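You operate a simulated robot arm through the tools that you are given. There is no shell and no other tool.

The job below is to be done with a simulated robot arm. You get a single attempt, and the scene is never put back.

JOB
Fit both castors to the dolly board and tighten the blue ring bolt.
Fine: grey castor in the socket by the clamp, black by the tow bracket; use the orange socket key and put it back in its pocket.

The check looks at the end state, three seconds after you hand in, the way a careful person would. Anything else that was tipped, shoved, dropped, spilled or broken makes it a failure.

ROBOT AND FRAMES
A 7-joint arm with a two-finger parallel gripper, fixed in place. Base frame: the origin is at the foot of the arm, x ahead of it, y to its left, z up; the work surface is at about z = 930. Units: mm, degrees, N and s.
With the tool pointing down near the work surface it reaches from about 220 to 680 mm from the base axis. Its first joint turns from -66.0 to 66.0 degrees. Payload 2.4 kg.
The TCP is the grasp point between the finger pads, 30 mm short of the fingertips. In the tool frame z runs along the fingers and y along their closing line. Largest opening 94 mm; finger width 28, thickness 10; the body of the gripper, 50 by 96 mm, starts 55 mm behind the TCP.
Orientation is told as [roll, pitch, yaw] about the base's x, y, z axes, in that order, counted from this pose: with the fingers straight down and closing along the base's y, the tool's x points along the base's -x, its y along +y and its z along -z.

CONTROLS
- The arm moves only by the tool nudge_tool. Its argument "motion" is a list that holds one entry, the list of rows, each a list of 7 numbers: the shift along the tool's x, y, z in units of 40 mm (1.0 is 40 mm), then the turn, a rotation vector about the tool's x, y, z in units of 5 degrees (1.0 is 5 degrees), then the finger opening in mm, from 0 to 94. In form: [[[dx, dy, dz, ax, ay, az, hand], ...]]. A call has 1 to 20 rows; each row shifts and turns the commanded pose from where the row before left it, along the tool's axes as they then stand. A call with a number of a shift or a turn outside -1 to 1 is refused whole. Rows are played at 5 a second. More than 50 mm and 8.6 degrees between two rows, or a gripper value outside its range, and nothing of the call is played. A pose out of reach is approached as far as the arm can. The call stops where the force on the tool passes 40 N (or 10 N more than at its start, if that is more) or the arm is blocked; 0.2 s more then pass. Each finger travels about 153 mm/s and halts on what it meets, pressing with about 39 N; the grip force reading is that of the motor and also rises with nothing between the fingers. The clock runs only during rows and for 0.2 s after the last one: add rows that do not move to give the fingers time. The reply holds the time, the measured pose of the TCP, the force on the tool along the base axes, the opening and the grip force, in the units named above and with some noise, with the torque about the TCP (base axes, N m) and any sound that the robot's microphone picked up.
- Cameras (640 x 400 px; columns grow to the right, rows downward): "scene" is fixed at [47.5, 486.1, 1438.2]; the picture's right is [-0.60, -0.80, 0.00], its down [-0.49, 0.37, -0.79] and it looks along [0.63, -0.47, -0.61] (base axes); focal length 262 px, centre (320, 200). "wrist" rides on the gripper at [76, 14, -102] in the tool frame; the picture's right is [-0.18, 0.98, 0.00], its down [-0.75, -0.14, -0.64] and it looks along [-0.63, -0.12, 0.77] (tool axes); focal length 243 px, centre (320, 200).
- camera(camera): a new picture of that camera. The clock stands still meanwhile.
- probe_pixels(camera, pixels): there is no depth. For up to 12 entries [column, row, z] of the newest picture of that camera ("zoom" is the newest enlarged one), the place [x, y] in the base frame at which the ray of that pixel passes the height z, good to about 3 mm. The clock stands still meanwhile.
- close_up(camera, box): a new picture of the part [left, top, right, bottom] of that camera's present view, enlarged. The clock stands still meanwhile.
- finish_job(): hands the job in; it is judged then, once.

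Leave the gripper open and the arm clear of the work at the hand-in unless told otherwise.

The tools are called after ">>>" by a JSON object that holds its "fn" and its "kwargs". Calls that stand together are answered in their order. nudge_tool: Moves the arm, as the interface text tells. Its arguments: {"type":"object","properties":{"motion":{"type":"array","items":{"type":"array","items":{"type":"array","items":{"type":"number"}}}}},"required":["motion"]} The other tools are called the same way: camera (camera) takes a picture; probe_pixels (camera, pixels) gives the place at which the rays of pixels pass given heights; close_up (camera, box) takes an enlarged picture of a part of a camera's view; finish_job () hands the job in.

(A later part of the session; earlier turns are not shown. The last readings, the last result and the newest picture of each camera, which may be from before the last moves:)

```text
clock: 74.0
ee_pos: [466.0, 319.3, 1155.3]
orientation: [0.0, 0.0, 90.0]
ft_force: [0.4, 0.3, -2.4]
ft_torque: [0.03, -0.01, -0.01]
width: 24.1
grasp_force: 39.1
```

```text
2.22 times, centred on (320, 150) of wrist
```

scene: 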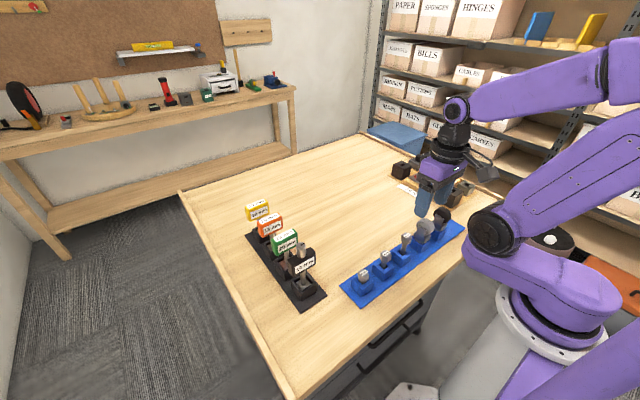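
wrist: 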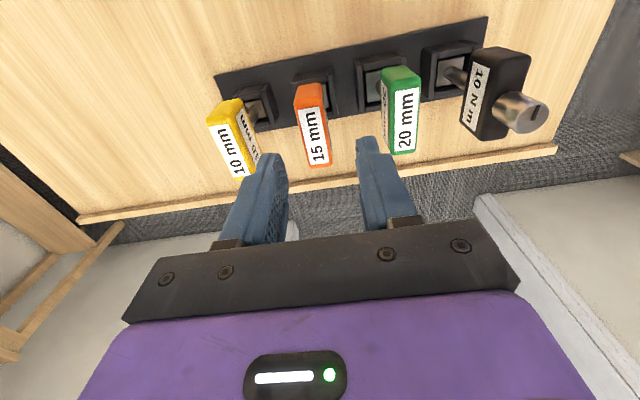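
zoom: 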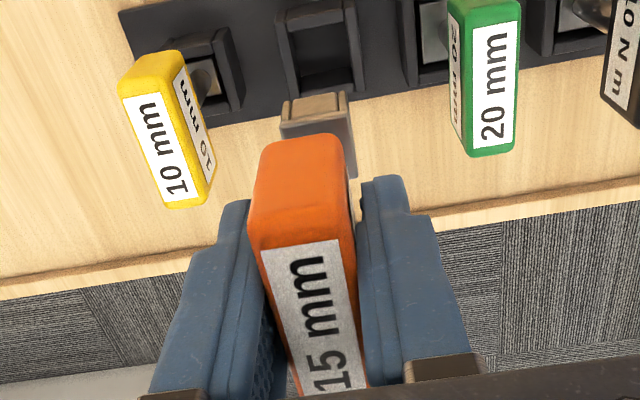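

The key is out, a square socket block at its end. I enlarge it to measure where its axis lies relative to the TCP.

>>> {"fn": "close_up", "kwargs": {"camera": "wrist", "box": [285, 55, 355, 135]}}

>>> {"fn": "close_up", "kwargs": {"camera": "scene", "box": [255, 185, 305, 235]}}

```text
5.00 times, centred on (320, 95) of wrist
```

zoom: 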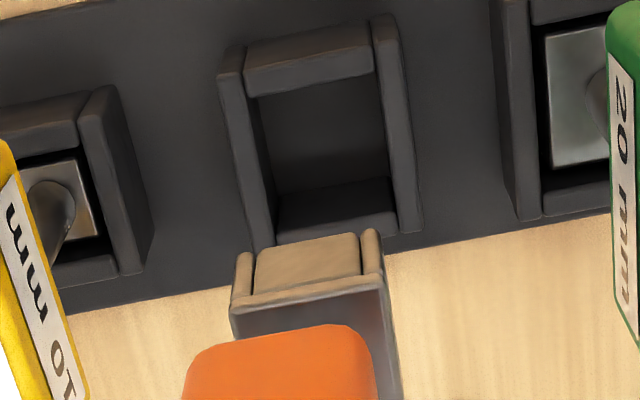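

```text
8.00 times, centred on (280, 210) of scene
```

zoom: 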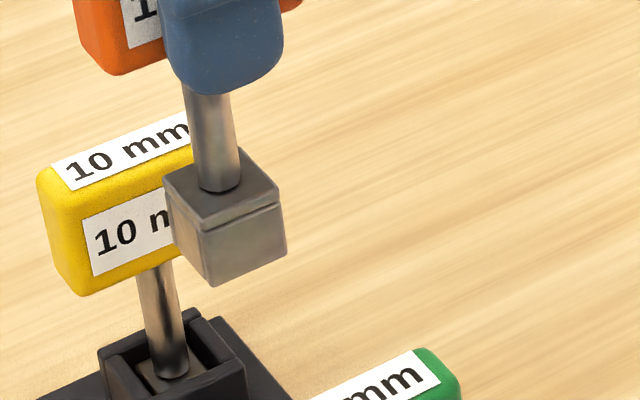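

Key axis is ≈1 mm (+y) off the TCP. I raise 20 mm, turn the hand to yaw 35° (matching the bolt's 35° head), and carry the key above the blue bolt.

>>> {"fn": "nudge_tool", "kwargs": {"motion": [[[0, 0, -0.5, 0, 0, 0, 0], [0, 0, 0, 0, 0, 1, 0], [0, 0, 0, 0, 0, 1, 0], [0, 0, 0, 0, 0, 1, 0], [0, 0, 0, 0, 0, 1, 0], [0, 0, 0, 0, 0, 1, 0], [0, 0, 0, 0, 0, 1, 0], [0, 0, 0, 0, 0, 1, 0], [0, 0, 0, 0, 0, 1, 0], [0, 0, 0, 0, 0, 1, 0], [0, 0, 0, 0, 0, 1, 0], [0, 0, 0, 0, 0, 1, 0], [0, 0, 0, 0, 0, 0, 0]]]}}

>>> {"fn": "nudge_tool", "kwargs": {"motion": [[[0.729, -0.769, 0, 0, 0, 0, 0], [0.729, -0.769, 0, 0, 0, 0, 0], [0.729, -0.769, 0, 0, 0, 0, 0], [0.729, -0.769, 0, 0, 0, 0, 0], [0.729, -0.769, 0, 0, 0, 0, 0], [0.729, -0.769, 0, 0, 0, 0, 0], [0.729, -0.769, 0, 0, 0, 0, 0], [0.729, -0.769, 0, 0, 0, 0, 0], [0.729, -0.769, 0, 0, 0, 0, 0], [0.729, -0.769, 0, 0, 0, 0, 0], [0.729, -0.769, 0, 0, 0, 0, 0], [0.729, -0.769, 0, 0, 0, 0, 0], [0.729, -0.769, 0, 0, 0, 0, 0], [0, 0, 0, 0, 0, 0, 0], [0, 0, 0, 0, 0, 0, 0]]]}}

>>> {"fn": "camera", "kwargs": {"camera": "wrist"}}

>>> {"fn": "close_up", "kwargs": {"camera": "scene", "box": [400, 130, 480, 210]}}

```text
clock: 76.8
ee_pos: [466.8, 320.7, 1173.5]
orientation: [0.0, 0.0, 34.9]
ft_force: [0.3, 0.2, -3.5]
ft_torque: [0.01, 0.02, 0.03]
width: 24.0
grasp_force: 39.0
```

```text
clock: 80.0
ee_pos: [385.4, -223.8, 1173.5]
orientation: [0.0, -0.1, 35.0]
ft_force: [-0.4, 0.3, -2.1]
ft_torque: [-0.01, -0.01, 0.01]
width: 23.9
grasp_force: 39.0
```

```text
taken
```

wrist: 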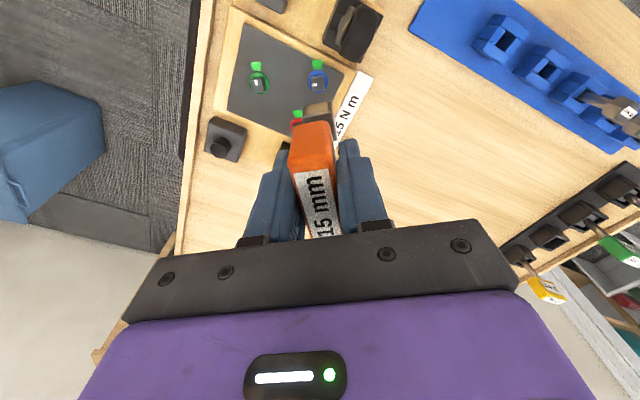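

```text
5.00 times, centred on (440, 170) of scene
```

zoom: 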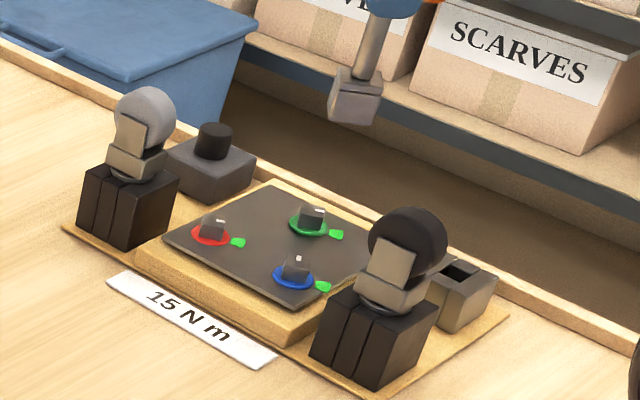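

I enlarge the blue bolt in the wrist view to compare position and angle with the socket block.

>>> {"fn": "close_up", "kwargs": {"camera": "wrist", "box": [290, 50, 350, 140]}}

```text
4.44 times, centred on (320, 95) of wrist
```

zoom: 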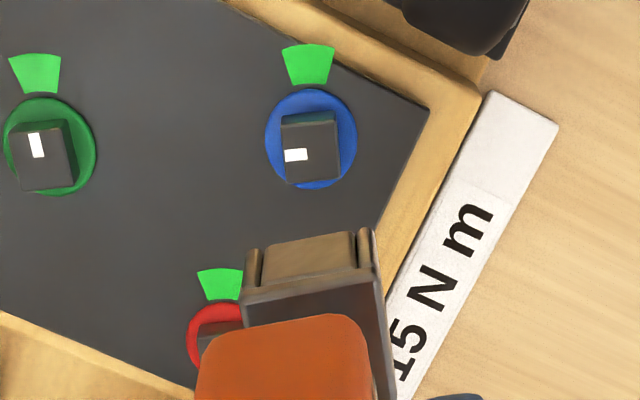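

The view is clear: blue mark points left, green's points up into its wedge — 90° clockwise to go. The head is ~5.5° clockwise of the socket and ~2.3 mm left. I turn 5.5°, shift (tool x +0.4, y −2.3 mm), lower 50 mm and look again.

>>> {"fn": "nudge_tool", "kwargs": {"motion": [[[0.01, -0.057, 0, 0, 0, 1, 0], [0, 0, 0.4, 0, 0, 0.1, 0], [0, 0, 0.4, 0, 0, 0, 0], [0, 0, 0.4, 0, 0, 0, 0], [0, 0, 0, 0, 0, 0, 0], [0, 0, 0, 0, 0, 0, 0]]]}}

>>> {"fn": "close_up", "kwargs": {"camera": "wrist", "box": [290, 50, 350, 140]}}

>>> {"fn": "close_up", "kwargs": {"camera": "scene", "box": [415, 150, 465, 200]}}

```text
clock: 81.4
ee_pos: [384.9, -226.8, 1125.3]
orientation: [0.0, 0.1, 29.4]
ft_force: [1.0, 0.1, -2.4]
ft_torque: [0.03, -0.03, 0.01]
width: 23.9
grasp_force: 38.9
```

```text
4.44 times, centred on (320, 95) of wrist
```

zoom: 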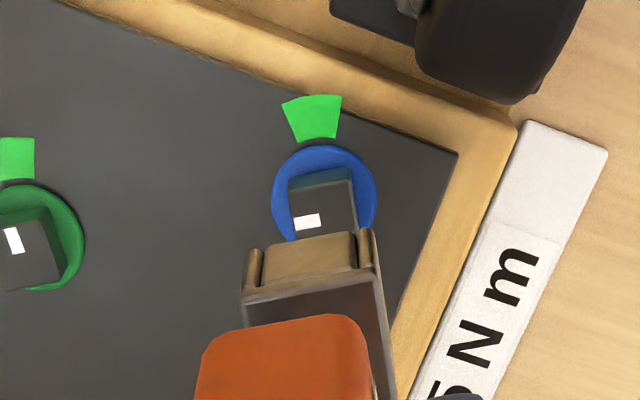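

```text
8.00 times, centred on (440, 175) of scene
```

zoom: 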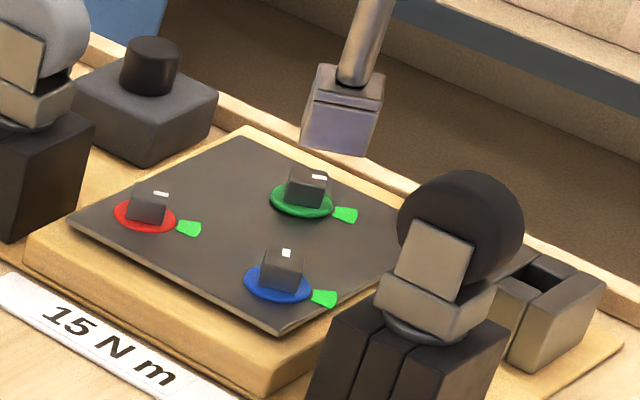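

Now about 2° and ~1 mm remain. I correct (tool x −1.0, y +0.8 mm, 2° more) and lower 40 mm to a near hover.

>>> {"fn": "nudge_tool", "kwargs": {"motion": [[[-0.025, 0.02, 0, 0, 0, 0.4, 0], [0, 0, 0.35, 0, 0, 0, 0], [0, 0, 0.35, 0, 0, 0, 0], [0, 0, 0.25, 0, 0, 0, 0], [0, 0, 0, 0, 0, 0, 0], [0, 0, 0, 0, 0, 0, 0]]]}}

>>> {"fn": "close_up", "kwargs": {"camera": "wrist", "box": [290, 50, 350, 140]}}

>>> {"fn": "close_up", "kwargs": {"camera": "scene", "box": [420, 160, 456, 196]}}

```text
clock: 82.8
ee_pos: [386.9, -226.0, 1088.7]
orientation: [0.0, 0.0, 27.3]
ft_force: [-1.2, 0.3, -1.8]
ft_torque: [-0.03, 0.01, 0.01]
width: 24.0
grasp_force: 39.3
```

```text
4.44 times, centred on (320, 95) of wrist
```

zoom: 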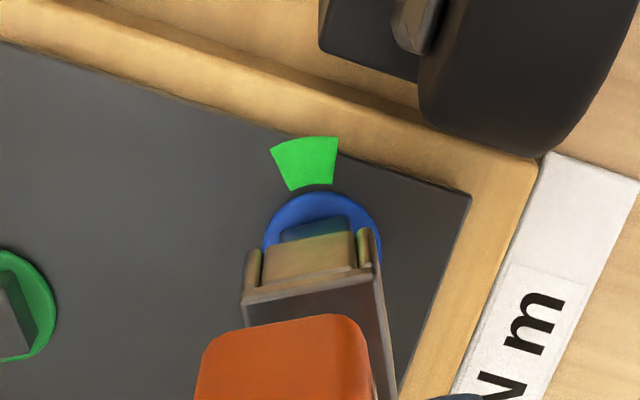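

```text
11.11 times, centred on (438, 178) of scene
```

zoom: 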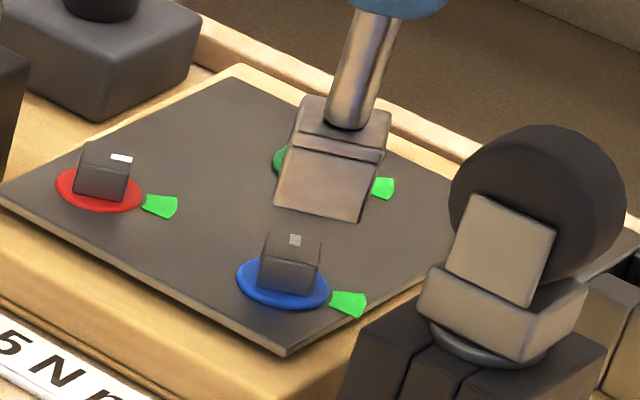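

Close now. A finer enlargement from both cameras.

>>> {"fn": "close_up", "kwargs": {"camera": "wrist", "box": [303, 80, 339, 120]}}

>>> {"fn": "close_up", "kwargs": {"camera": "scene", "box": [426, 168, 448, 190]}}

```text
10.00 times, centred on (321, 100) of wrist
```

zoom: 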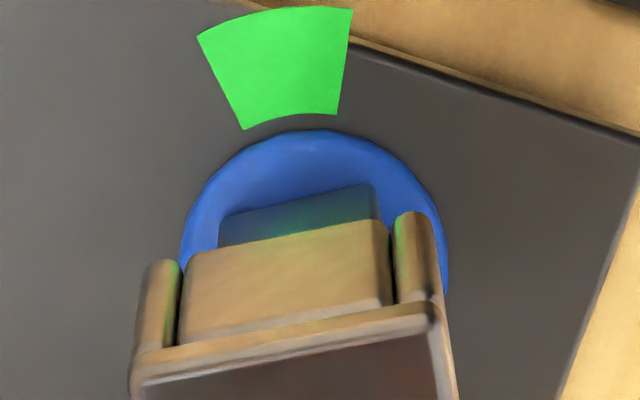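

```text
16.00 times, centred on (437, 179) of scene
```

zoom: 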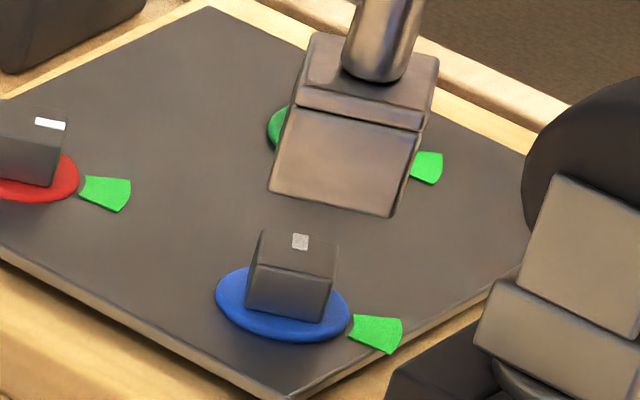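

I'll fix the bolt plate height by probing the blue wedge in both cameras.

>>> {"fn": "probe_pixels", "kwargs": {"camera": "zoom", "pixels": [[375, 333, 950], [375, 333, 955], [375, 333, 960], [375, 333, 965], [282, 304, 950], [282, 304, 955], [282, 304, 960], [282, 304, 965], [330, 203, 980], [330, 203, 985], [330, 203, 990], [330, 203, 995]]}}

>>> {"fn": "camera", "kwargs": {"camera": "wrist"}}

>>> {"fn": "probe_pixels", "kwargs": {"camera": "wrist", "pixels": [[317.3, 86.8, 950], [317.3, 86.8, 955], [317.3, 86.8, 960], [317.3, 86.8, 965], [318.5, 100.1, 950], [318.5, 100.1, 955], [318.5, 100.1, 960], [318.5, 100.1, 965], [320.3, 105, 950], [320.3, 105, 955], [320.3, 105, 960], [320.3, 105, 965]]}}

```text
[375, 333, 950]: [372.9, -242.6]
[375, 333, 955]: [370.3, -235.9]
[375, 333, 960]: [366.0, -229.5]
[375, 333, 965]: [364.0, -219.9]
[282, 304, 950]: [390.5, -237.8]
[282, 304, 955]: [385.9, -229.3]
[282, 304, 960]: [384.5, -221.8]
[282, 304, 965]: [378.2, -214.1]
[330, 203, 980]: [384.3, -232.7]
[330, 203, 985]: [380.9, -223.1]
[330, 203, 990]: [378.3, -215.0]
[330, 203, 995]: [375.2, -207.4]
```

```text
taken
```

wrist: 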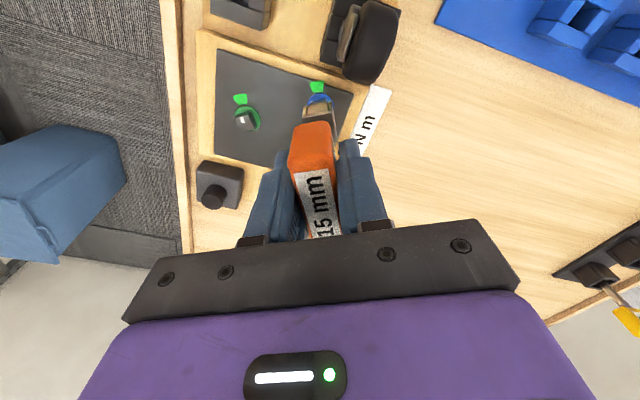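

```text
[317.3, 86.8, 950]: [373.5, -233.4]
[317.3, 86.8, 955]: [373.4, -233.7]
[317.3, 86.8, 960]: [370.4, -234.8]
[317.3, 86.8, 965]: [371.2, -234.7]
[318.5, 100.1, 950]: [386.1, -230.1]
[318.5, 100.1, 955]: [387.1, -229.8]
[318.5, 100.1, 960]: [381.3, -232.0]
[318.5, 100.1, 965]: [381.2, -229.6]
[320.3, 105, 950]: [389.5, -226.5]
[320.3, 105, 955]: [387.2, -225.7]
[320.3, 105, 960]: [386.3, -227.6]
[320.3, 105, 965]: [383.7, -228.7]
```

Plate height ≈956, head top ≈968. I shift tool x −1.4 mm, turn back 1°, and lower to ~1072, just above the head, then check from the scene.

>>> {"fn": "nudge_tool", "kwargs": {"motion": [[[-0.035, 0, 0, 0, 0, -0.24, 0], [0, 0, 0.2, 0, 0, 0, 0], [0, 0, 0.2, 0, 0, 0, 0], [0, 0, 0, 0, 0, 0, 0], [0, 0, 0, 0, 0, 0, 0]]]}}

>>> {"fn": "close_up", "kwargs": {"camera": "wrist", "box": [303, 80, 339, 120]}}

>>> {"fn": "close_up", "kwargs": {"camera": "scene", "box": [426, 168, 448, 190]}}

```text
clock: 84.0
ee_pos: [386.3, -224.5, 1071.4]
orientation: [-0.1, 0.0, 28.6]
ft_force: [-0.6, 0.4, -2.5]
ft_torque: [0.04, 0.02, 0.01]
width: 24.3
grasp_force: 38.5
```

```text
10.00 times, centred on (321, 100) of wrist
```

zoom: 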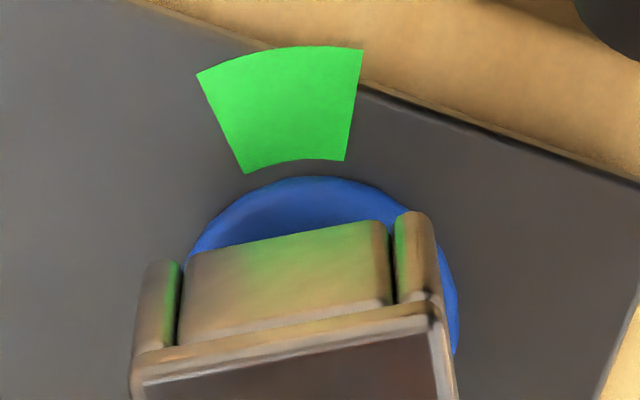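

```text
16.00 times, centred on (437, 179) of scene
```

zoom: 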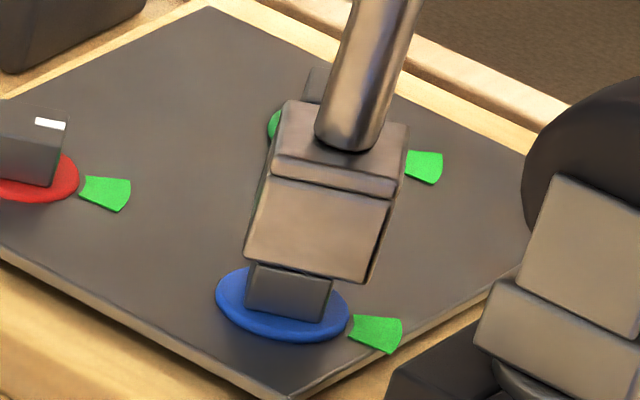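

From the scene, the socket block overhangs the head too much on the right (≈2.3 mm). I shift tool x −1.9, y +0.8 mm and check again.

>>> {"fn": "nudge_tool", "kwargs": {"motion": [[[-0.047, 0.02, 0, 0, 0, 0, 0], [0, 0, 0, 0, 0, 0, 0], [0, 0, 0, 0, 0, 0, 0]]]}}

>>> {"fn": "close_up", "kwargs": {"camera": "scene", "box": [427, 174, 443, 190]}}

>>> {"fn": "close_up", "kwargs": {"camera": "wrist", "box": [303, 80, 339, 120]}}

```text
clock: 84.8
ee_pos: [388.8, -224.7, 1072.6]
orientation: [0.1, 0.0, 28.7]
ft_force: [-1.1, 0.4, -1.8]
ft_torque: [-0.03, 0.02, -0.01]
width: 24.0
grasp_force: 38.7
```

```text
16.00 times, centred on (435, 182) of scene
```

zoom: 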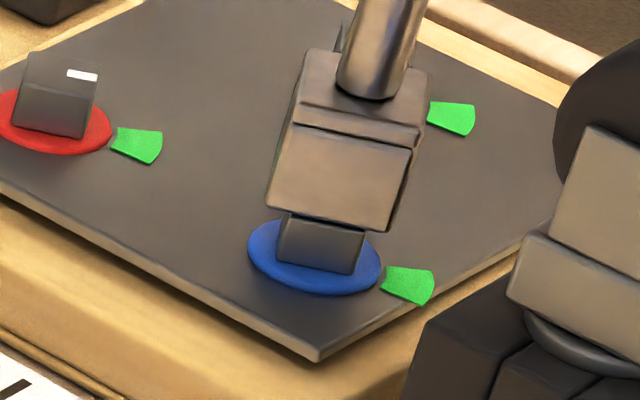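

```text
10.00 times, centred on (321, 100) of wrist
```

zoom: 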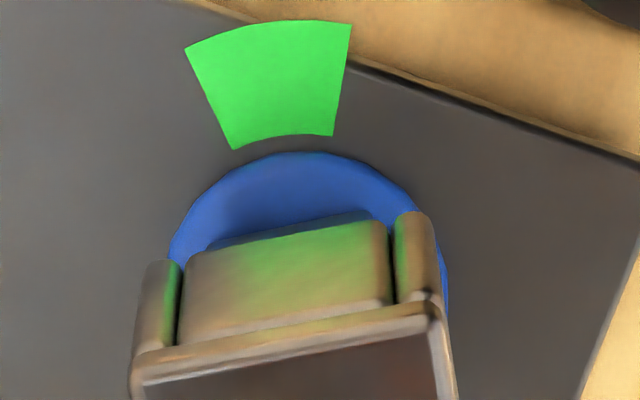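

Now well centred in the scene view (residual ≈0.6 mm). I lower in 2 mm steps, watching for contact.

>>> {"fn": "nudge_tool", "kwargs": {"motion": [[[0.01, 0, 0.05, 0, 0, 0, 0], [0, 0, 0.05, 0, 0, 0, 0], [0, 0, 0.05, 0, 0, 0, 0], [0, 0, 0, 0, 0, 0, 0]]]}}

>>> {"fn": "close_up", "kwargs": {"camera": "scene", "box": [427, 174, 443, 190]}}

```text
clock: 85.8
ee_pos: [387.5, -224.6, 1066.8]
orientation: [-0.1, 0.0, 28.6]
ft_force: [-0.7, -0.1, -2.2]
ft_torque: [-0.01, 0.0, -0.01]
width: 24.1
grasp_force: 39.2
```

```text
16.00 times, centred on (435, 182) of scene
```

zoom: 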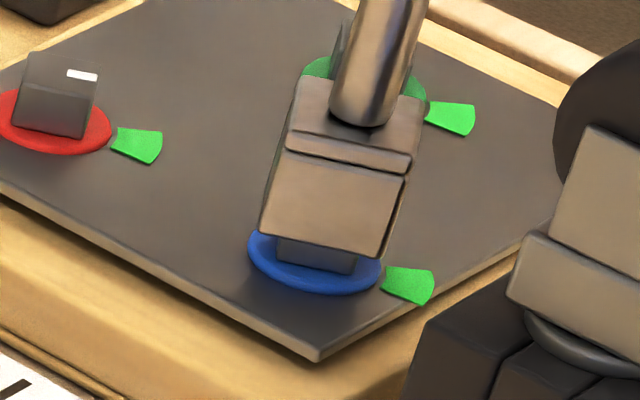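

Still no contact; alignment looks good. Continue down.

>>> {"fn": "nudge_tool", "kwargs": {"motion": [[[0, 0, 0.05, 0, 0, 0, 0], [0, 0, 0.05, 0, 0, 0, 0], [0, 0, 0, 0, 0, 0, 0]]]}}

>>> {"fn": "close_up", "kwargs": {"camera": "scene", "box": [427, 174, 443, 190]}}

```text
clock: 86.6
ee_pos: [388.0, -224.8, 1062.4]
orientation: [0.0, 0.0, 28.7]
ft_force: [0.4, 0.9, -2.5]
ft_torque: [0.01, 0.02, -0.05]
width: 23.8
grasp_force: 38.9
```

```text
16.00 times, centred on (435, 182) of scene
```

zoom: 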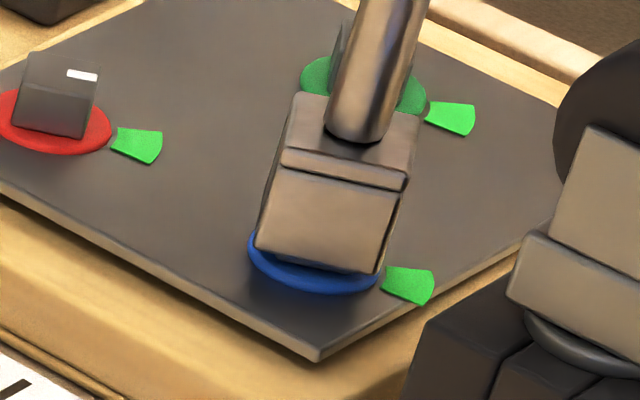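

No contact force and the block is nearly at the ring: the socket has slipped over the head. A few mm more until it rests.

>>> {"fn": "nudge_tool", "kwargs": {"motion": [[[0, 0, 0.04, 0, 0, 0, 0], [0, 0, 0.04, 0, 0, 0, 0], [0, 0, 0, 0, 0, 0, 0]]]}}

>>> {"fn": "close_up", "kwargs": {"camera": "scene", "box": [427, 174, 443, 190]}}

>>> {"fn": "close_up", "kwargs": {"camera": "wrist", "box": [303, 80, 339, 120]}}

```text
clock: 87.4
ee_pos: [387.5, -223.8, 1059.7]
orientation: [0.0, 0.0, 28.6]
ft_force: [0.7, -0.8, -2.5]
ft_torque: [-0.07, 0.02, 0.0]
width: 23.8
grasp_force: 38.9
```

```text
16.00 times, centred on (435, 182) of scene
```

zoom: 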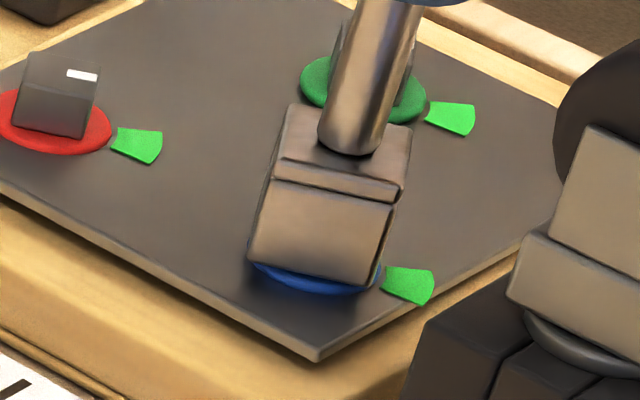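

```text
10.00 times, centred on (321, 100) of wrist
```

zoom: 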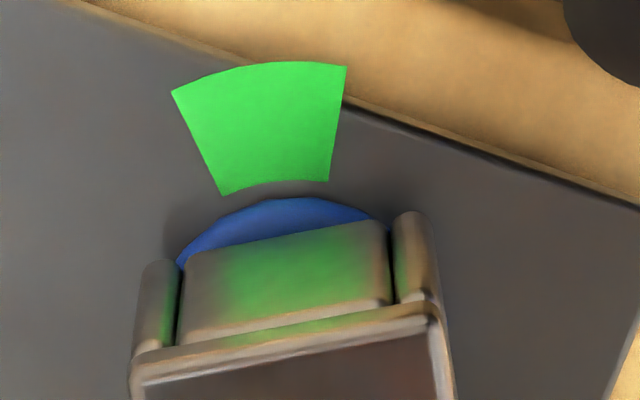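

>>> {"fn": "nudge_tool", "kwargs": {"motion": [[[0, 0, 0.025, 0, 0, 0, 0], [0, 0, 0.025, 0, 0, 0, 0], [0, 0, 0, 0, 0, 0, 0]]]}}

```text
clock: 88.2
ee_pos: [388.6, -224.2, 1058.4]
orientation: [0.0, 0.0, 28.8]
ft_force: [0.4, 0.1, -1.6]
ft_torque: [-0.03, -0.06, -0.04]
width: 23.9
grasp_force: 38.5
```

Seated around the head. Now I turn clockwise 10° and read the torque and forces.

>>> {"fn": "nudge_tool", "kwargs": {"motion": [[[0, 0, 0, 0, 0, 0.5, 0], [0, 0, 0, 0, 0, 0.5, 0], [0, 0, 0, 0, 0, 0.5, 0], [0, 0, 0, 0, 0, 0.5, 0], [0, 0, 0, 0, 0, 0, 0]]]}}

>>> {"fn": "close_up", "kwargs": {"camera": "wrist", "box": [293, 60, 349, 130]}}

```text
clock: 89.4
ee_pos: [386.9, -223.6, 1056.9]
orientation: [0.1, 0.0, 18.5]
ft_force: [0.2, -1.2, -0.8]
ft_torque: [-0.16, -0.05, -0.02]
width: 24.2
grasp_force: 39.3
```

```text
5.71 times, centred on (321, 95) of wrist
```

zoom: 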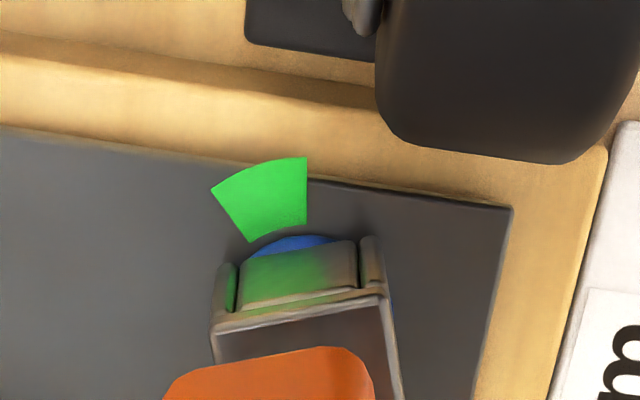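

Little torque so far (play). I continue 20° more.

>>> {"fn": "nudge_tool", "kwargs": {"motion": [[[0, 0, 0, 0, 0, 0.5, 0], [0, 0, 0, 0, 0, 0.5, 0], [0, 0, 0, 0, 0, 0.5, 0], [0, 0, 0, 0, 0, 0.5, 0], [0, 0, 0, 0, 0, 0.5, 0], [0, 0, 0, 0, 0, 0.5, 0], [0, 0, 0, 0, 0, 0.5, 0], [0, 0, 0, 0, 0, 0.5, 0], [0, 0, 0, 0, 0, 0, 0]]]}}

>>> {"fn": "close_up", "kwargs": {"camera": "wrist", "box": [283, 60, 359, 160]}}

>>> {"fn": "close_up", "kwargs": {"camera": "scene", "box": [420, 155, 460, 195]}}

```text
clock: 91.4
ee_pos: [388.2, -225.3, 1057.2]
orientation: [0.0, -0.1, -1.4]
ft_force: [-1.9, -2.7, -0.3]
ft_torque: [-0.18, 0.1, 0.01]
width: 24.0
grasp_force: 38.7
```

```text
4.00 times, centred on (321, 110) of wrist
```

zoom: 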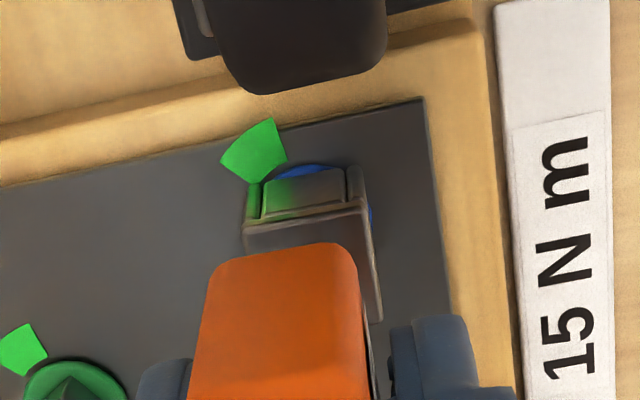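

```text
10.00 times, centred on (440, 175) of scene
```

zoom: 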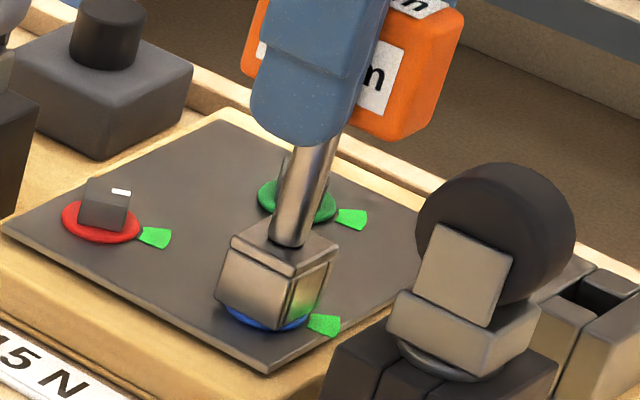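

Turned 30° with only small side load (−1.9,−2.7 N). I nudge 0.5 mm with it and continue another 30°.

>>> {"fn": "nudge_tool", "kwargs": {"motion": [[[0.01, -0.012, 0, 0, 0, 0.5, 0], [0, 0, 0, 0, 0, 0.5, 0], [0, 0, 0, 0, 0, 0.5, 0], [0, 0, 0, 0, 0, 0.5, 0], [0, 0, 0, 0, 0, 0.5, 0], [0, 0, 0, 0, 0, 0.5, 0], [0, 0, 0, 0, 0, 0.5, 0], [0, 0, 0, 0, 0, 0.5, 0], [0, 0, 0, 0, 0, 0.5, 0], [0, 0, 0, 0, 0, 0.5, 0], [0, 0, 0, 0, 0, 0.5, 0], [0, 0, 0, 0, 0, 0.5, 0], [0, 0, 0, 0, 0, 0, 0]]]}}

>>> {"fn": "close_up", "kwargs": {"camera": "scene", "box": [420, 155, 460, 195]}}

>>> {"fn": "close_up", "kwargs": {"camera": "wrist", "box": [283, 60, 359, 160]}}

```text
clock: 94.2
ee_pos: [387.6, -224.6, 1057.0]
orientation: [0.0, 0.1, -31.4]
ft_force: [0.5, 0.0, -2.4]
ft_torque: [0.02, 0.0, -0.01]
width: 24.3
grasp_force: 39.2
```

```text
10.00 times, centred on (440, 175) of scene
```

zoom: 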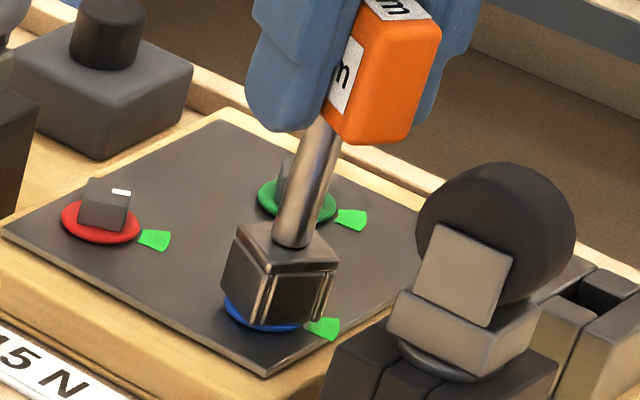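

```text
4.00 times, centred on (321, 110) of wrist
```

zoom: 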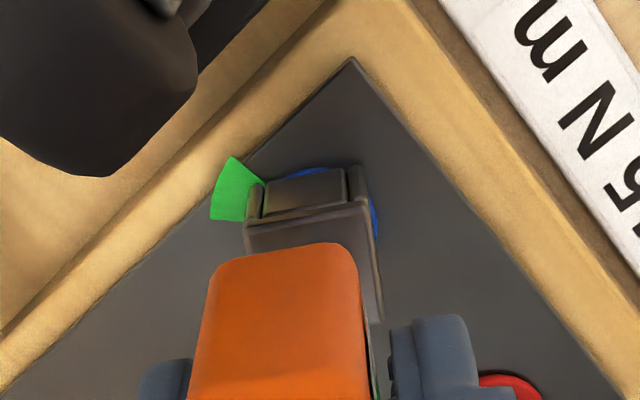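

60° turned, still free. Continue 25° more in small steps, watching torque.

>>> {"fn": "nudge_tool", "kwargs": {"motion": [[[0, 0, 0, 0, 0, 0.5, 0], [0, 0, 0, 0, 0, 0.5, 0], [0, 0, 0, 0, 0, 0.5, 0], [0, 0, 0, 0, 0, 0.5, 0], [0, 0, 0, 0, 0, 0.5, 0], [0, 0, 0, 0, 0, 0.5, 0], [0, 0, 0, 0, 0, 0.5, 0], [0, 0, 0, 0, 0, 0.5, 0], [0, 0, 0, 0, 0, 0.5, 0], [0, 0, 0, 0, 0, 0.5, 0], [0, 0, 0, 0, 0, 0, 0]]]}}

>>> {"fn": "close_up", "kwargs": {"camera": "scene", "box": [420, 155, 460, 195]}}

```text
clock: 96.6
ee_pos: [387.5, -223.8, 1057.8]
orientation: [0.0, 0.0, -56.4]
ft_force: [5.7, -6.0, -5.8]
ft_torque: [-0.49, -0.48, 0.07]
width: 24.2
grasp_force: 39.0
```

```text
10.00 times, centred on (440, 175) of scene
```

zoom: 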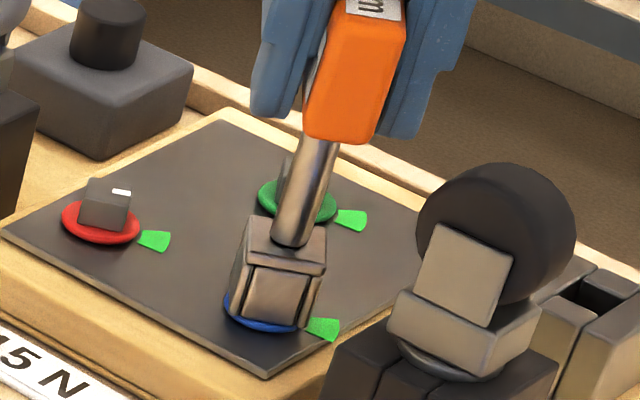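

A side force (5.7,−6.0 N) built up; I follow it by ~1.1 mm and turn 5° more.

>>> {"fn": "nudge_tool", "kwargs": {"motion": [[[-0.028, 0.006, 0, 0, 0, 0, 0], [0, 0, 0, 0, 0, 0.5, 0], [0, 0, 0, 0, 0, 0.5, 0], [0, 0, 0, 0, 0, 0, 0]]]}}

```text
clock: 97.6
ee_pos: [389.6, -225.6, 1057.0]
orientation: [-0.1, 0.0, -61.3]
ft_force: [0.3, -0.7, -0.9]
ft_torque: [0.09, 0.18, 0.01]
width: 23.9
grasp_force: 39.1
```

90° turned. I turn another 5° and watch the torque.

>>> {"fn": "nudge_tool", "kwargs": {"motion": [[[0, 0, 0, 0, 0, 0.5, 0], [0, 0, 0, 0, 0, 0.5, 0], [0, 0, 0, 0, 0, 0, 0]]]}}

>>> {"fn": "close_up", "kwargs": {"camera": "wrist", "box": [283, 60, 359, 160]}}

>>> {"fn": "close_up", "kwargs": {"camera": "scene", "box": [427, 170, 443, 190]}}

```text
clock: 98.4
ee_pos: [387.4, -225.1, 1057.3]
orientation: [0.1, 0.0, -66.4]
ft_force: [0.0, 3.9, -6.2]
ft_torque: [0.31, 0.06, 0.04]
width: 24.0
grasp_force: 39.2
```

```text
4.00 times, centred on (321, 110) of wrist
```

zoom: 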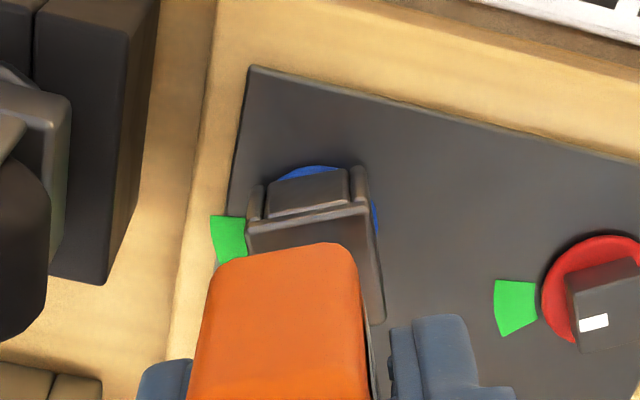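

```text
16.00 times, centred on (435, 180) of scene
```

zoom: 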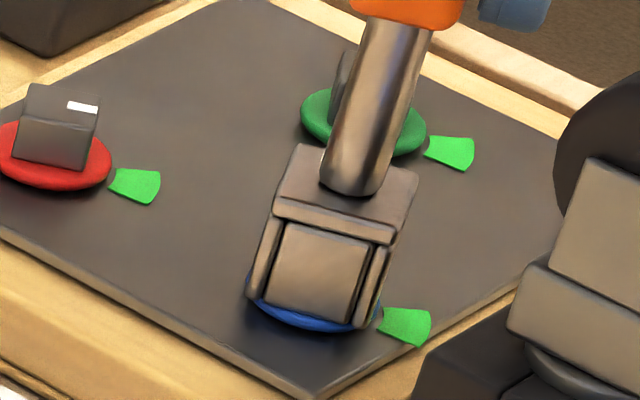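

No stop felt. I lift the key 24 mm off the head to read the mark.

>>> {"fn": "nudge_tool", "kwargs": {"motion": [[[0.008, 0.005, 0, 0, 0, 0, 0], [0, 0, -0.1, 0, 0, 0, 0], [0, 0, -0.1, 0, 0, 0, 0], [0, 0, -0.2, 0, 0, 0, 0], [0, 0, -0.2, 0, 0, 0, 0], [0, 0, 0, 0, 0, 0, 0]]]}}

>>> {"fn": "close_up", "kwargs": {"camera": "scene", "box": [415, 165, 447, 190]}}

>>> {"fn": "close_up", "kwargs": {"camera": "wrist", "box": [283, 60, 359, 160]}}

```text
clock: 99.8
ee_pos: [389.3, -224.1, 1081.3]
orientation: [0.0, -0.1, -66.3]
ft_force: [0.0, 0.0, -1.9]
ft_torque: [-0.01, 0.01, 0.03]
width: 23.7
grasp_force: 39.5
```

```text
16.00 times, centred on (431, 178) of scene
```

zoom: 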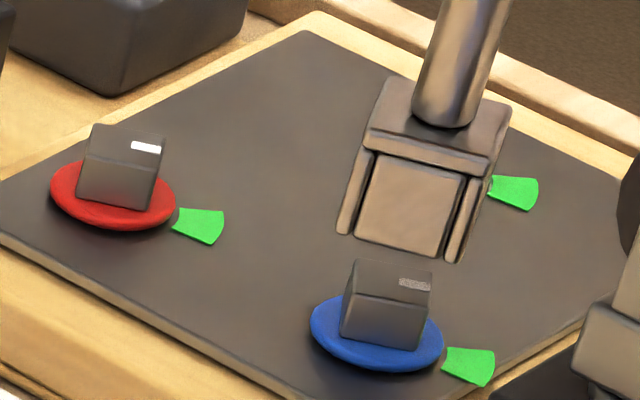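

```text
4.00 times, centred on (321, 110) of wrist
```

zoom: 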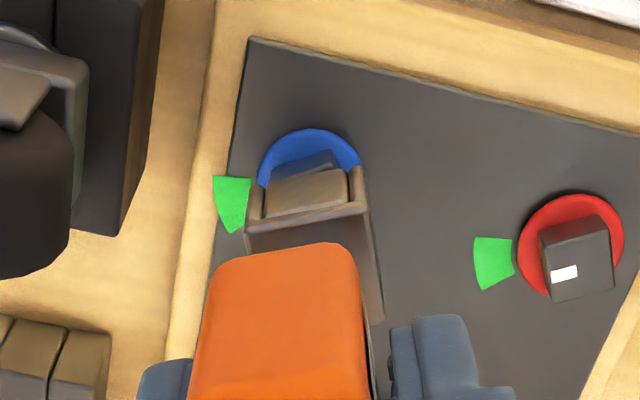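

The blue mark now points into its wedge, matching red and green in the scene view. I raise to get the steep wrist view and measure how well centred it is.

>>> {"fn": "nudge_tool", "kwargs": {"motion": [[[0, 0, -0.6, 0, 0, 0, 0], [0, 0, -0.6, 0, 0, 0, 0], [0, 0, -0.6, 0, 0, 0, 0], [0, 0, -0.5, 0, 0, 0, 0], [0, 0, 0, 0, 0, 0, 0]]]}}

>>> {"fn": "close_up", "kwargs": {"camera": "wrist", "box": [285, 50, 405, 130]}}

```text
clock: 101.0
ee_pos: [388.9, -225.1, 1172.5]
orientation: [0.0, -0.1, -66.2]
ft_force: [1.2, 0.2, -2.8]
ft_torque: [0.01, -0.02, 0.0]
width: 24.2
grasp_force: 39.1
```

```text
5.00 times, centred on (345, 90) of wrist
```

zoom: 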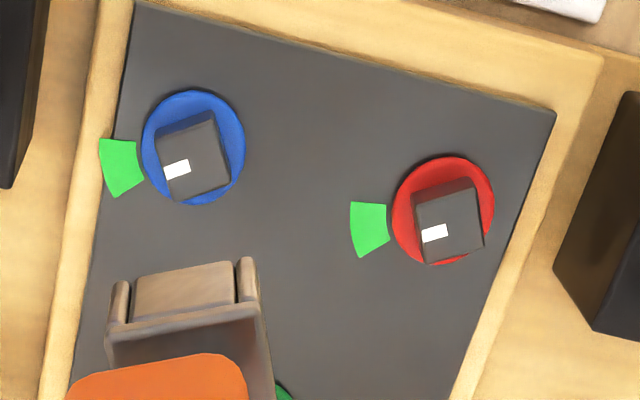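

Blue's mark lies ~4° from the wedge centre, as with red. The bolt is tightened. Now I turn the hand back to yaw +90° here (key bottom ≈1072, above everything nearby) and return the key.

>>> {"fn": "nudge_tool", "kwargs": {"motion": [[[0, 0, -0.2, 0, 0, -1, 0], [0, 0, 0, 0, 0, -1, 0], [0, 0, 0, 0, 0, -1, 0], [0, 0, 0, 0, 0, -1, 0], [0, 0, 0, 0, 0, -1, 0], [0, 0, 0, 0, 0, -1, 0], [0, 0, 0, 0, 0, -1, 0], [0, 0, 0, 0, 0, -1, 0], [0, 0, 0, 0, 0, -1, 0], [0, 0, 0, 0, 0, -1, 0], [0, 0, 0, 0, 0, -1, 0], [0, 0, 0, 0, 0, -1, 0], [0, 0, 0, 0, 0, -1, 0], [0, 0, 0, 0, 0, -1, 0], [0, 0, 0, 0, 0, -1, 0], [0, 0, 0, 0, 0, -1, 0], [0, 0, 0, 0, 0, -1, 0], [0, 0, 0, 0, 0, -1, 0], [0, 0, 0, 0, 0, -1, 0], [0, 0, 0, 0, 0, -1, 0]]]}}

>>> {"fn": "nudge_tool", "kwargs": {"motion": [[[0, 0, 0, 0, 0, -1, 0], [0, 0, 0, 0, 0, -1, 0], [0, 0, 0, 0, 0, -1, 0], [0, 0, 0, 0, 0, -1, 0], [0, 0, 0, 0, 0, -1, 0], [0, 0, 0, 0, 0, -1, 0], [0, 0, 0, 0, 0, -1, 0], [0, 0, 0, 0, 0, -1, 0], [0, 0, 0, 0, 0, -1, 0], [0, 0, 0, 0, 0, -1, 0], [0, 0, 0, 0, 0, -1, 0], [0, 0, 0, 0, 0, -0.26, 0], [0, 0, 0, 0, 0, 0, 0]]]}}

```text
clock: 105.2
ee_pos: [388.6, -225.6, 1181.2]
orientation: [0.0, 0.0, 33.8]
ft_force: [-0.4, -0.5, -2.7]
ft_torque: [-0.02, 0.01, 0.02]
width: 23.9
grasp_force: 39.0
```

```text
clock: 108.0
ee_pos: [388.8, -224.7, 1180.7]
orientation: [0.0, 0.1, 90.0]
ft_force: [0.3, -0.6, -2.5]
ft_torque: [-0.01, 0.01, 0.01]
width: 24.0
grasp_force: 39.3
```

Yaw is 90°. Now I carry the key back to above its pocket (≈(466,319.5)).

>>> {"fn": "nudge_tool", "kwargs": {"motion": [[[-0.972, -0.138, 0, 0, 0, 0, 0], [-0.972, -0.138, 0, 0, 0, 0, 0], [-0.972, -0.138, 0, 0, 0, 0, 0], [-0.972, -0.138, 0, 0, 0, 0, 0], [-0.972, -0.138, 0, 0, 0, 0, 0], [-0.972, -0.138, 0, 0, 0, 0, 0], [-0.972, -0.138, 0, 0, 0, 0, 0], [-0.972, -0.138, 0, 0, 0, 0, 0], [-0.972, -0.138, 0, 0, 0, 0, 0], [-0.972, -0.138, 0, 0, 0, 0, 0], [-0.972, -0.138, 0, 0, 0, 0, 0], [-0.972, -0.138, 0, 0, 0, 0, 0], [-0.972, -0.138, 0, 0, 0, 0, 0], [-0.972, -0.138, 0, 0, 0, 0, 0], [0, 0, 0.6, 0, 0, 0, 0], [0, 0, 0, 0, 0, 0, 0], [0, 0, 0, 0, 0, 0, 0]]]}}

>>> {"fn": "close_up", "kwargs": {"camera": "wrist", "box": [285, 55, 355, 135]}}

>>> {"fn": "close_up", "kwargs": {"camera": "scene", "box": [255, 185, 305, 235]}}

```text
clock: 111.6
ee_pos: [465.4, 318.8, 1156.8]
orientation: [0.0, 0.0, 89.9]
ft_force: [-0.2, -0.6, -2.2]
ft_torque: [-0.03, -0.03, 0.02]
width: 24.0
grasp_force: 39.3
```

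```text
5.00 times, centred on (320, 95) of wrist
```

zoom: 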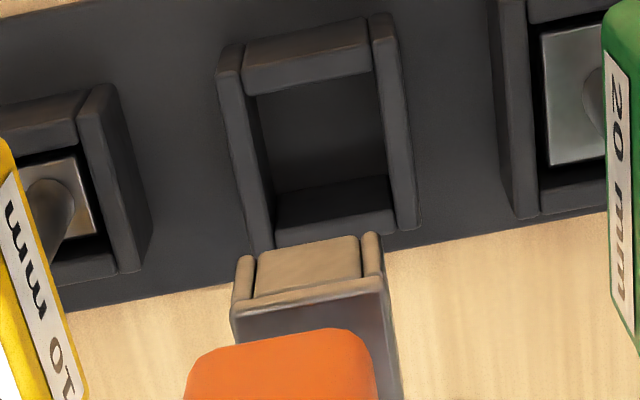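

```text
8.00 times, centred on (280, 210) of scene
```

zoom: 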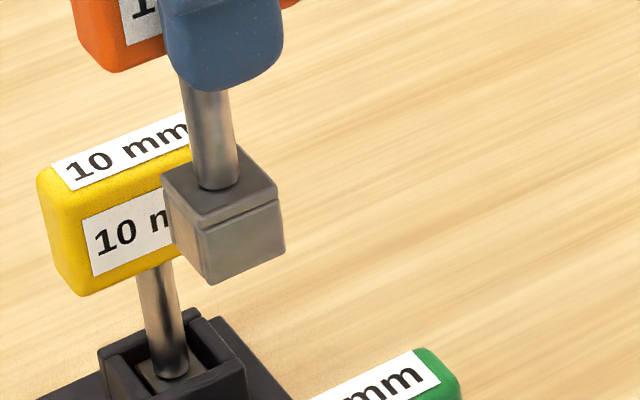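

Almost identical to the view at pick-up (within ~0.5 mm). I shift +0.5 mm in x and lower to TCP ≈1077, key bottom just above the pocket, then check.

>>> {"fn": "nudge_tool", "kwargs": {"motion": [[[0, -0.012, 0.5, 0, 0, 0, 0], [0, 0, 0.5, 0, 0, 0, 0], [0, 0, 0.5, 0, 0, 0, 0], [0, 0, 0.5, 0, 0, 0, 0], [0, 0, 0, 0, 0, 0, 0], [0, 0, 0, 0, 0, 0, 0]]]}}

>>> {"fn": "close_up", "kwargs": {"camera": "scene", "box": [255, 215, 300, 260]}}

>>> {"fn": "close_up", "kwargs": {"camera": "wrist", "box": [285, 55, 355, 135]}}

```text
clock: 113.0
ee_pos: [465.8, 318.6, 1077.8]
orientation: [0.0, 0.0, 89.9]
ft_force: [0.6, -1.1, -2.6]
ft_torque: [-0.02, -0.01, 0.01]
width: 24.2
grasp_force: 39.3
```

```text
8.89 times, centred on (278, 238) of scene
```

zoom: 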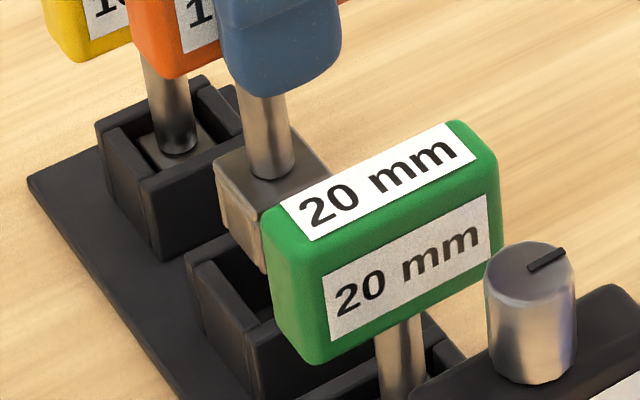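

```text
5.00 times, centred on (320, 95) of wrist
```

zoom: 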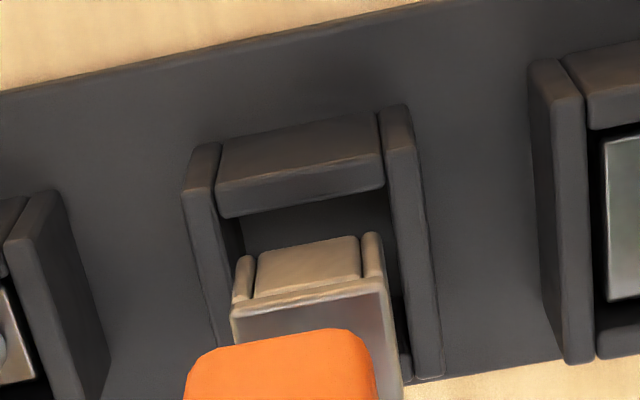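

Aligned with the pocket opening. I lower in gentle steps, watching force.

>>> {"fn": "nudge_tool", "kwargs": {"motion": [[[0, 0, 0.1, 0, 0, 0, 0], [0, 0, 0.1, 0, 0, 0, 0], [0, 0, 0.1, 0, 0, 0, 0], [0, 0, 0.1, 0, 0, 0, 0], [0, 0, 0.1, 0, 0, 0, 0], [0, 0, 0, 0, 0, 0, 0]]]}}

>>> {"fn": "close_up", "kwargs": {"camera": "wrist", "box": [285, 55, 355, 135]}}

>>> {"fn": "close_up", "kwargs": {"camera": "scene", "box": [255, 215, 300, 260]}}

```text
clock: 114.4
ee_pos: [466.2, 320.0, 1056.3]
orientation: [0.0, 0.0, 90.0]
ft_force: [0.4, 0.4, -2.3]
ft_torque: [0.03, -0.01, 0.01]
width: 24.3
grasp_force: 38.9
```

```text
5.00 times, centred on (320, 95) of wrist
```

zoom: 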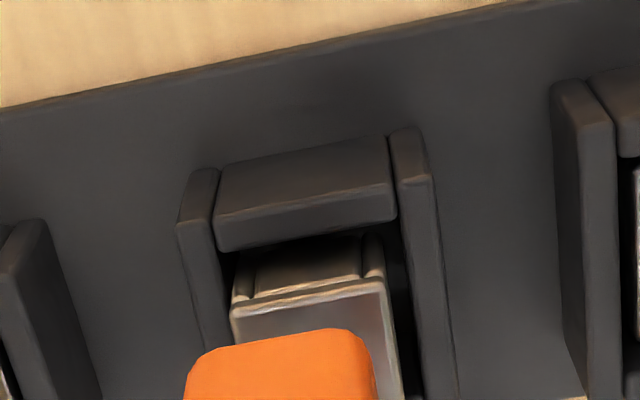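

```text
8.89 times, centred on (278, 238) of scene
```

zoom: 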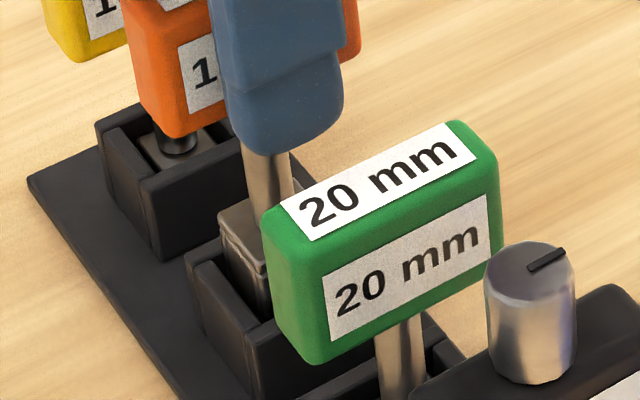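

The block is inside the pocket with no load. I centre it by 0.6 mm and lower to the floor (~1035).

>>> {"fn": "nudge_tool", "kwargs": {"motion": [[[0, 0.015, 0.1, 0, 0, 0, 0], [0, 0, 0.1, 0, 0, 0, 0], [0, 0, 0.1, 0, 0, 0, 0], [0, 0, 0.1, 0, 0, 0, 0], [0, 0, 0.08, 0, 0, 0, 0], [0, 0, 0, 0, 0, 0, 0]]]}}

```text
clock: 115.8
ee_pos: [466.2, 318.6, 1038.7]
orientation: [0.0, 0.0, 90.1]
ft_force: [-0.1, -0.5, -2.2]
ft_torque: [-0.01, 0.0, -0.01]
width: 24.1
grasp_force: 38.9
```

>>> {"fn": "nudge_tool", "kwargs": {"motion": [[[0, 0, 0.03, 0, 0, 0, 0], [0, 0, 0.03, 0, 0, 0, 0], [0, 0, 0.03, 0, 0, 0, 0], [0, 0, 0, 0, 0, 0, 0]]]}}

>>> {"fn": "close_up", "kwargs": {"camera": "scene", "box": [245, 200, 310, 265]}}

```text
clock: 116.8
ee_pos: [466.3, 317.4, 1035.3]
orientation: [0.0, 0.0, 89.9]
ft_force: [-0.1, 0.3, -2.0]
ft_torque: [0.02, 0.05, -0.01]
width: 23.8
grasp_force: 39.0
```

```text
6.15 times, centred on (278, 232) of scene
```

zoom: 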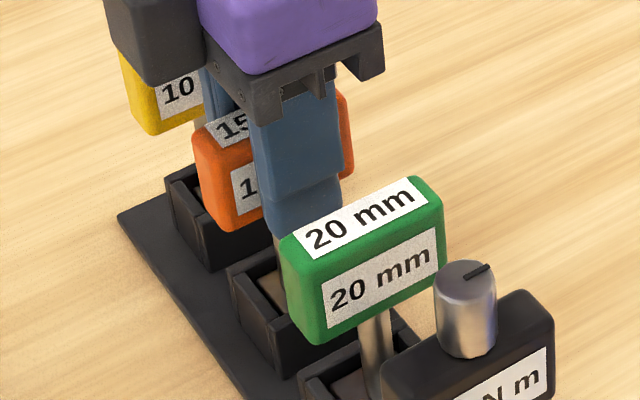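

At pick height, still no floor contact. I feel downward in 0.8 mm steps.

>>> {"fn": "nudge_tool", "kwargs": {"motion": [[[0, 0, 0.02, 0, 0, 0, 0], [0, 0, 0.02, 0, 0, 0, 0], [0, 0, 0, 0, 0, 0, 0]]]}}

```text
clock: 117.6
ee_pos: [465.6, 321.0, 1036.2]
orientation: [-0.1, -0.1, 89.9]
ft_force: [-3.0, -1.9, 15.4]
ft_torque: [-0.4, 0.24, -0.01]
width: 24.1
grasp_force: 38.6
```

The key rests on the floor (15 N). I relieve 1 mm and open the fingers gradually.

>>> {"fn": "nudge_tool", "kwargs": {"motion": [[[0, 0, -0.02, 0, 0, 0, 0], [0, 0, 0, 0, 0, 0, 0], [0, 0, 0, 0, 0, 0, 20], [0, 0, 0, 0, 0, 0, 26], [0, 0, 0, 0, 0, 0, 30], [0, 0, 0, 0, 0, 0, 36], [0, 0, 0, 0, 0, 0, 42], [0, 0, 0, 0, 0, 0, 42]]]}}

>>> {"fn": "close_up", "kwargs": {"camera": "wrist", "box": [220, 60, 420, 240]}}

>>> {"fn": "close_up", "kwargs": {"camera": "scene", "box": [245, 200, 310, 265]}}

```text
clock: 119.4
ee_pos: [465.9, 318.3, 1034.2]
orientation: [0.1, -0.1, 90.1]
ft_force: [-0.7, 0.0, 0.3]
ft_torque: [0.0, 0.01, -0.01]
width: 42.2
grasp_force: 0.1
```

```text
2.22 times, centred on (320, 150) of wrist
```

zoom: 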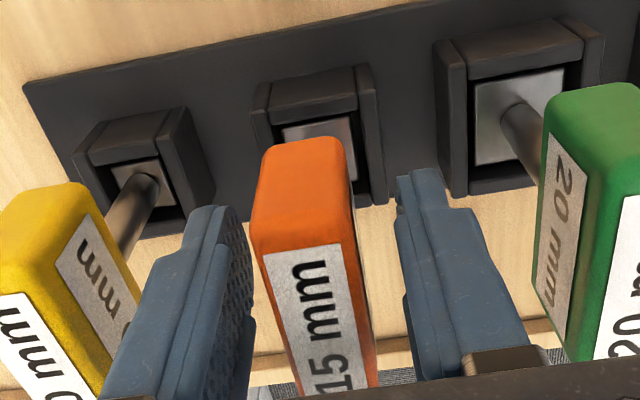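

```text
6.15 times, centred on (278, 232) of scene
```

zoom: 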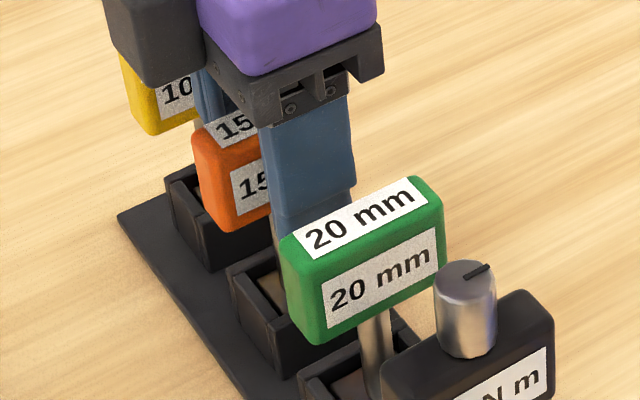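

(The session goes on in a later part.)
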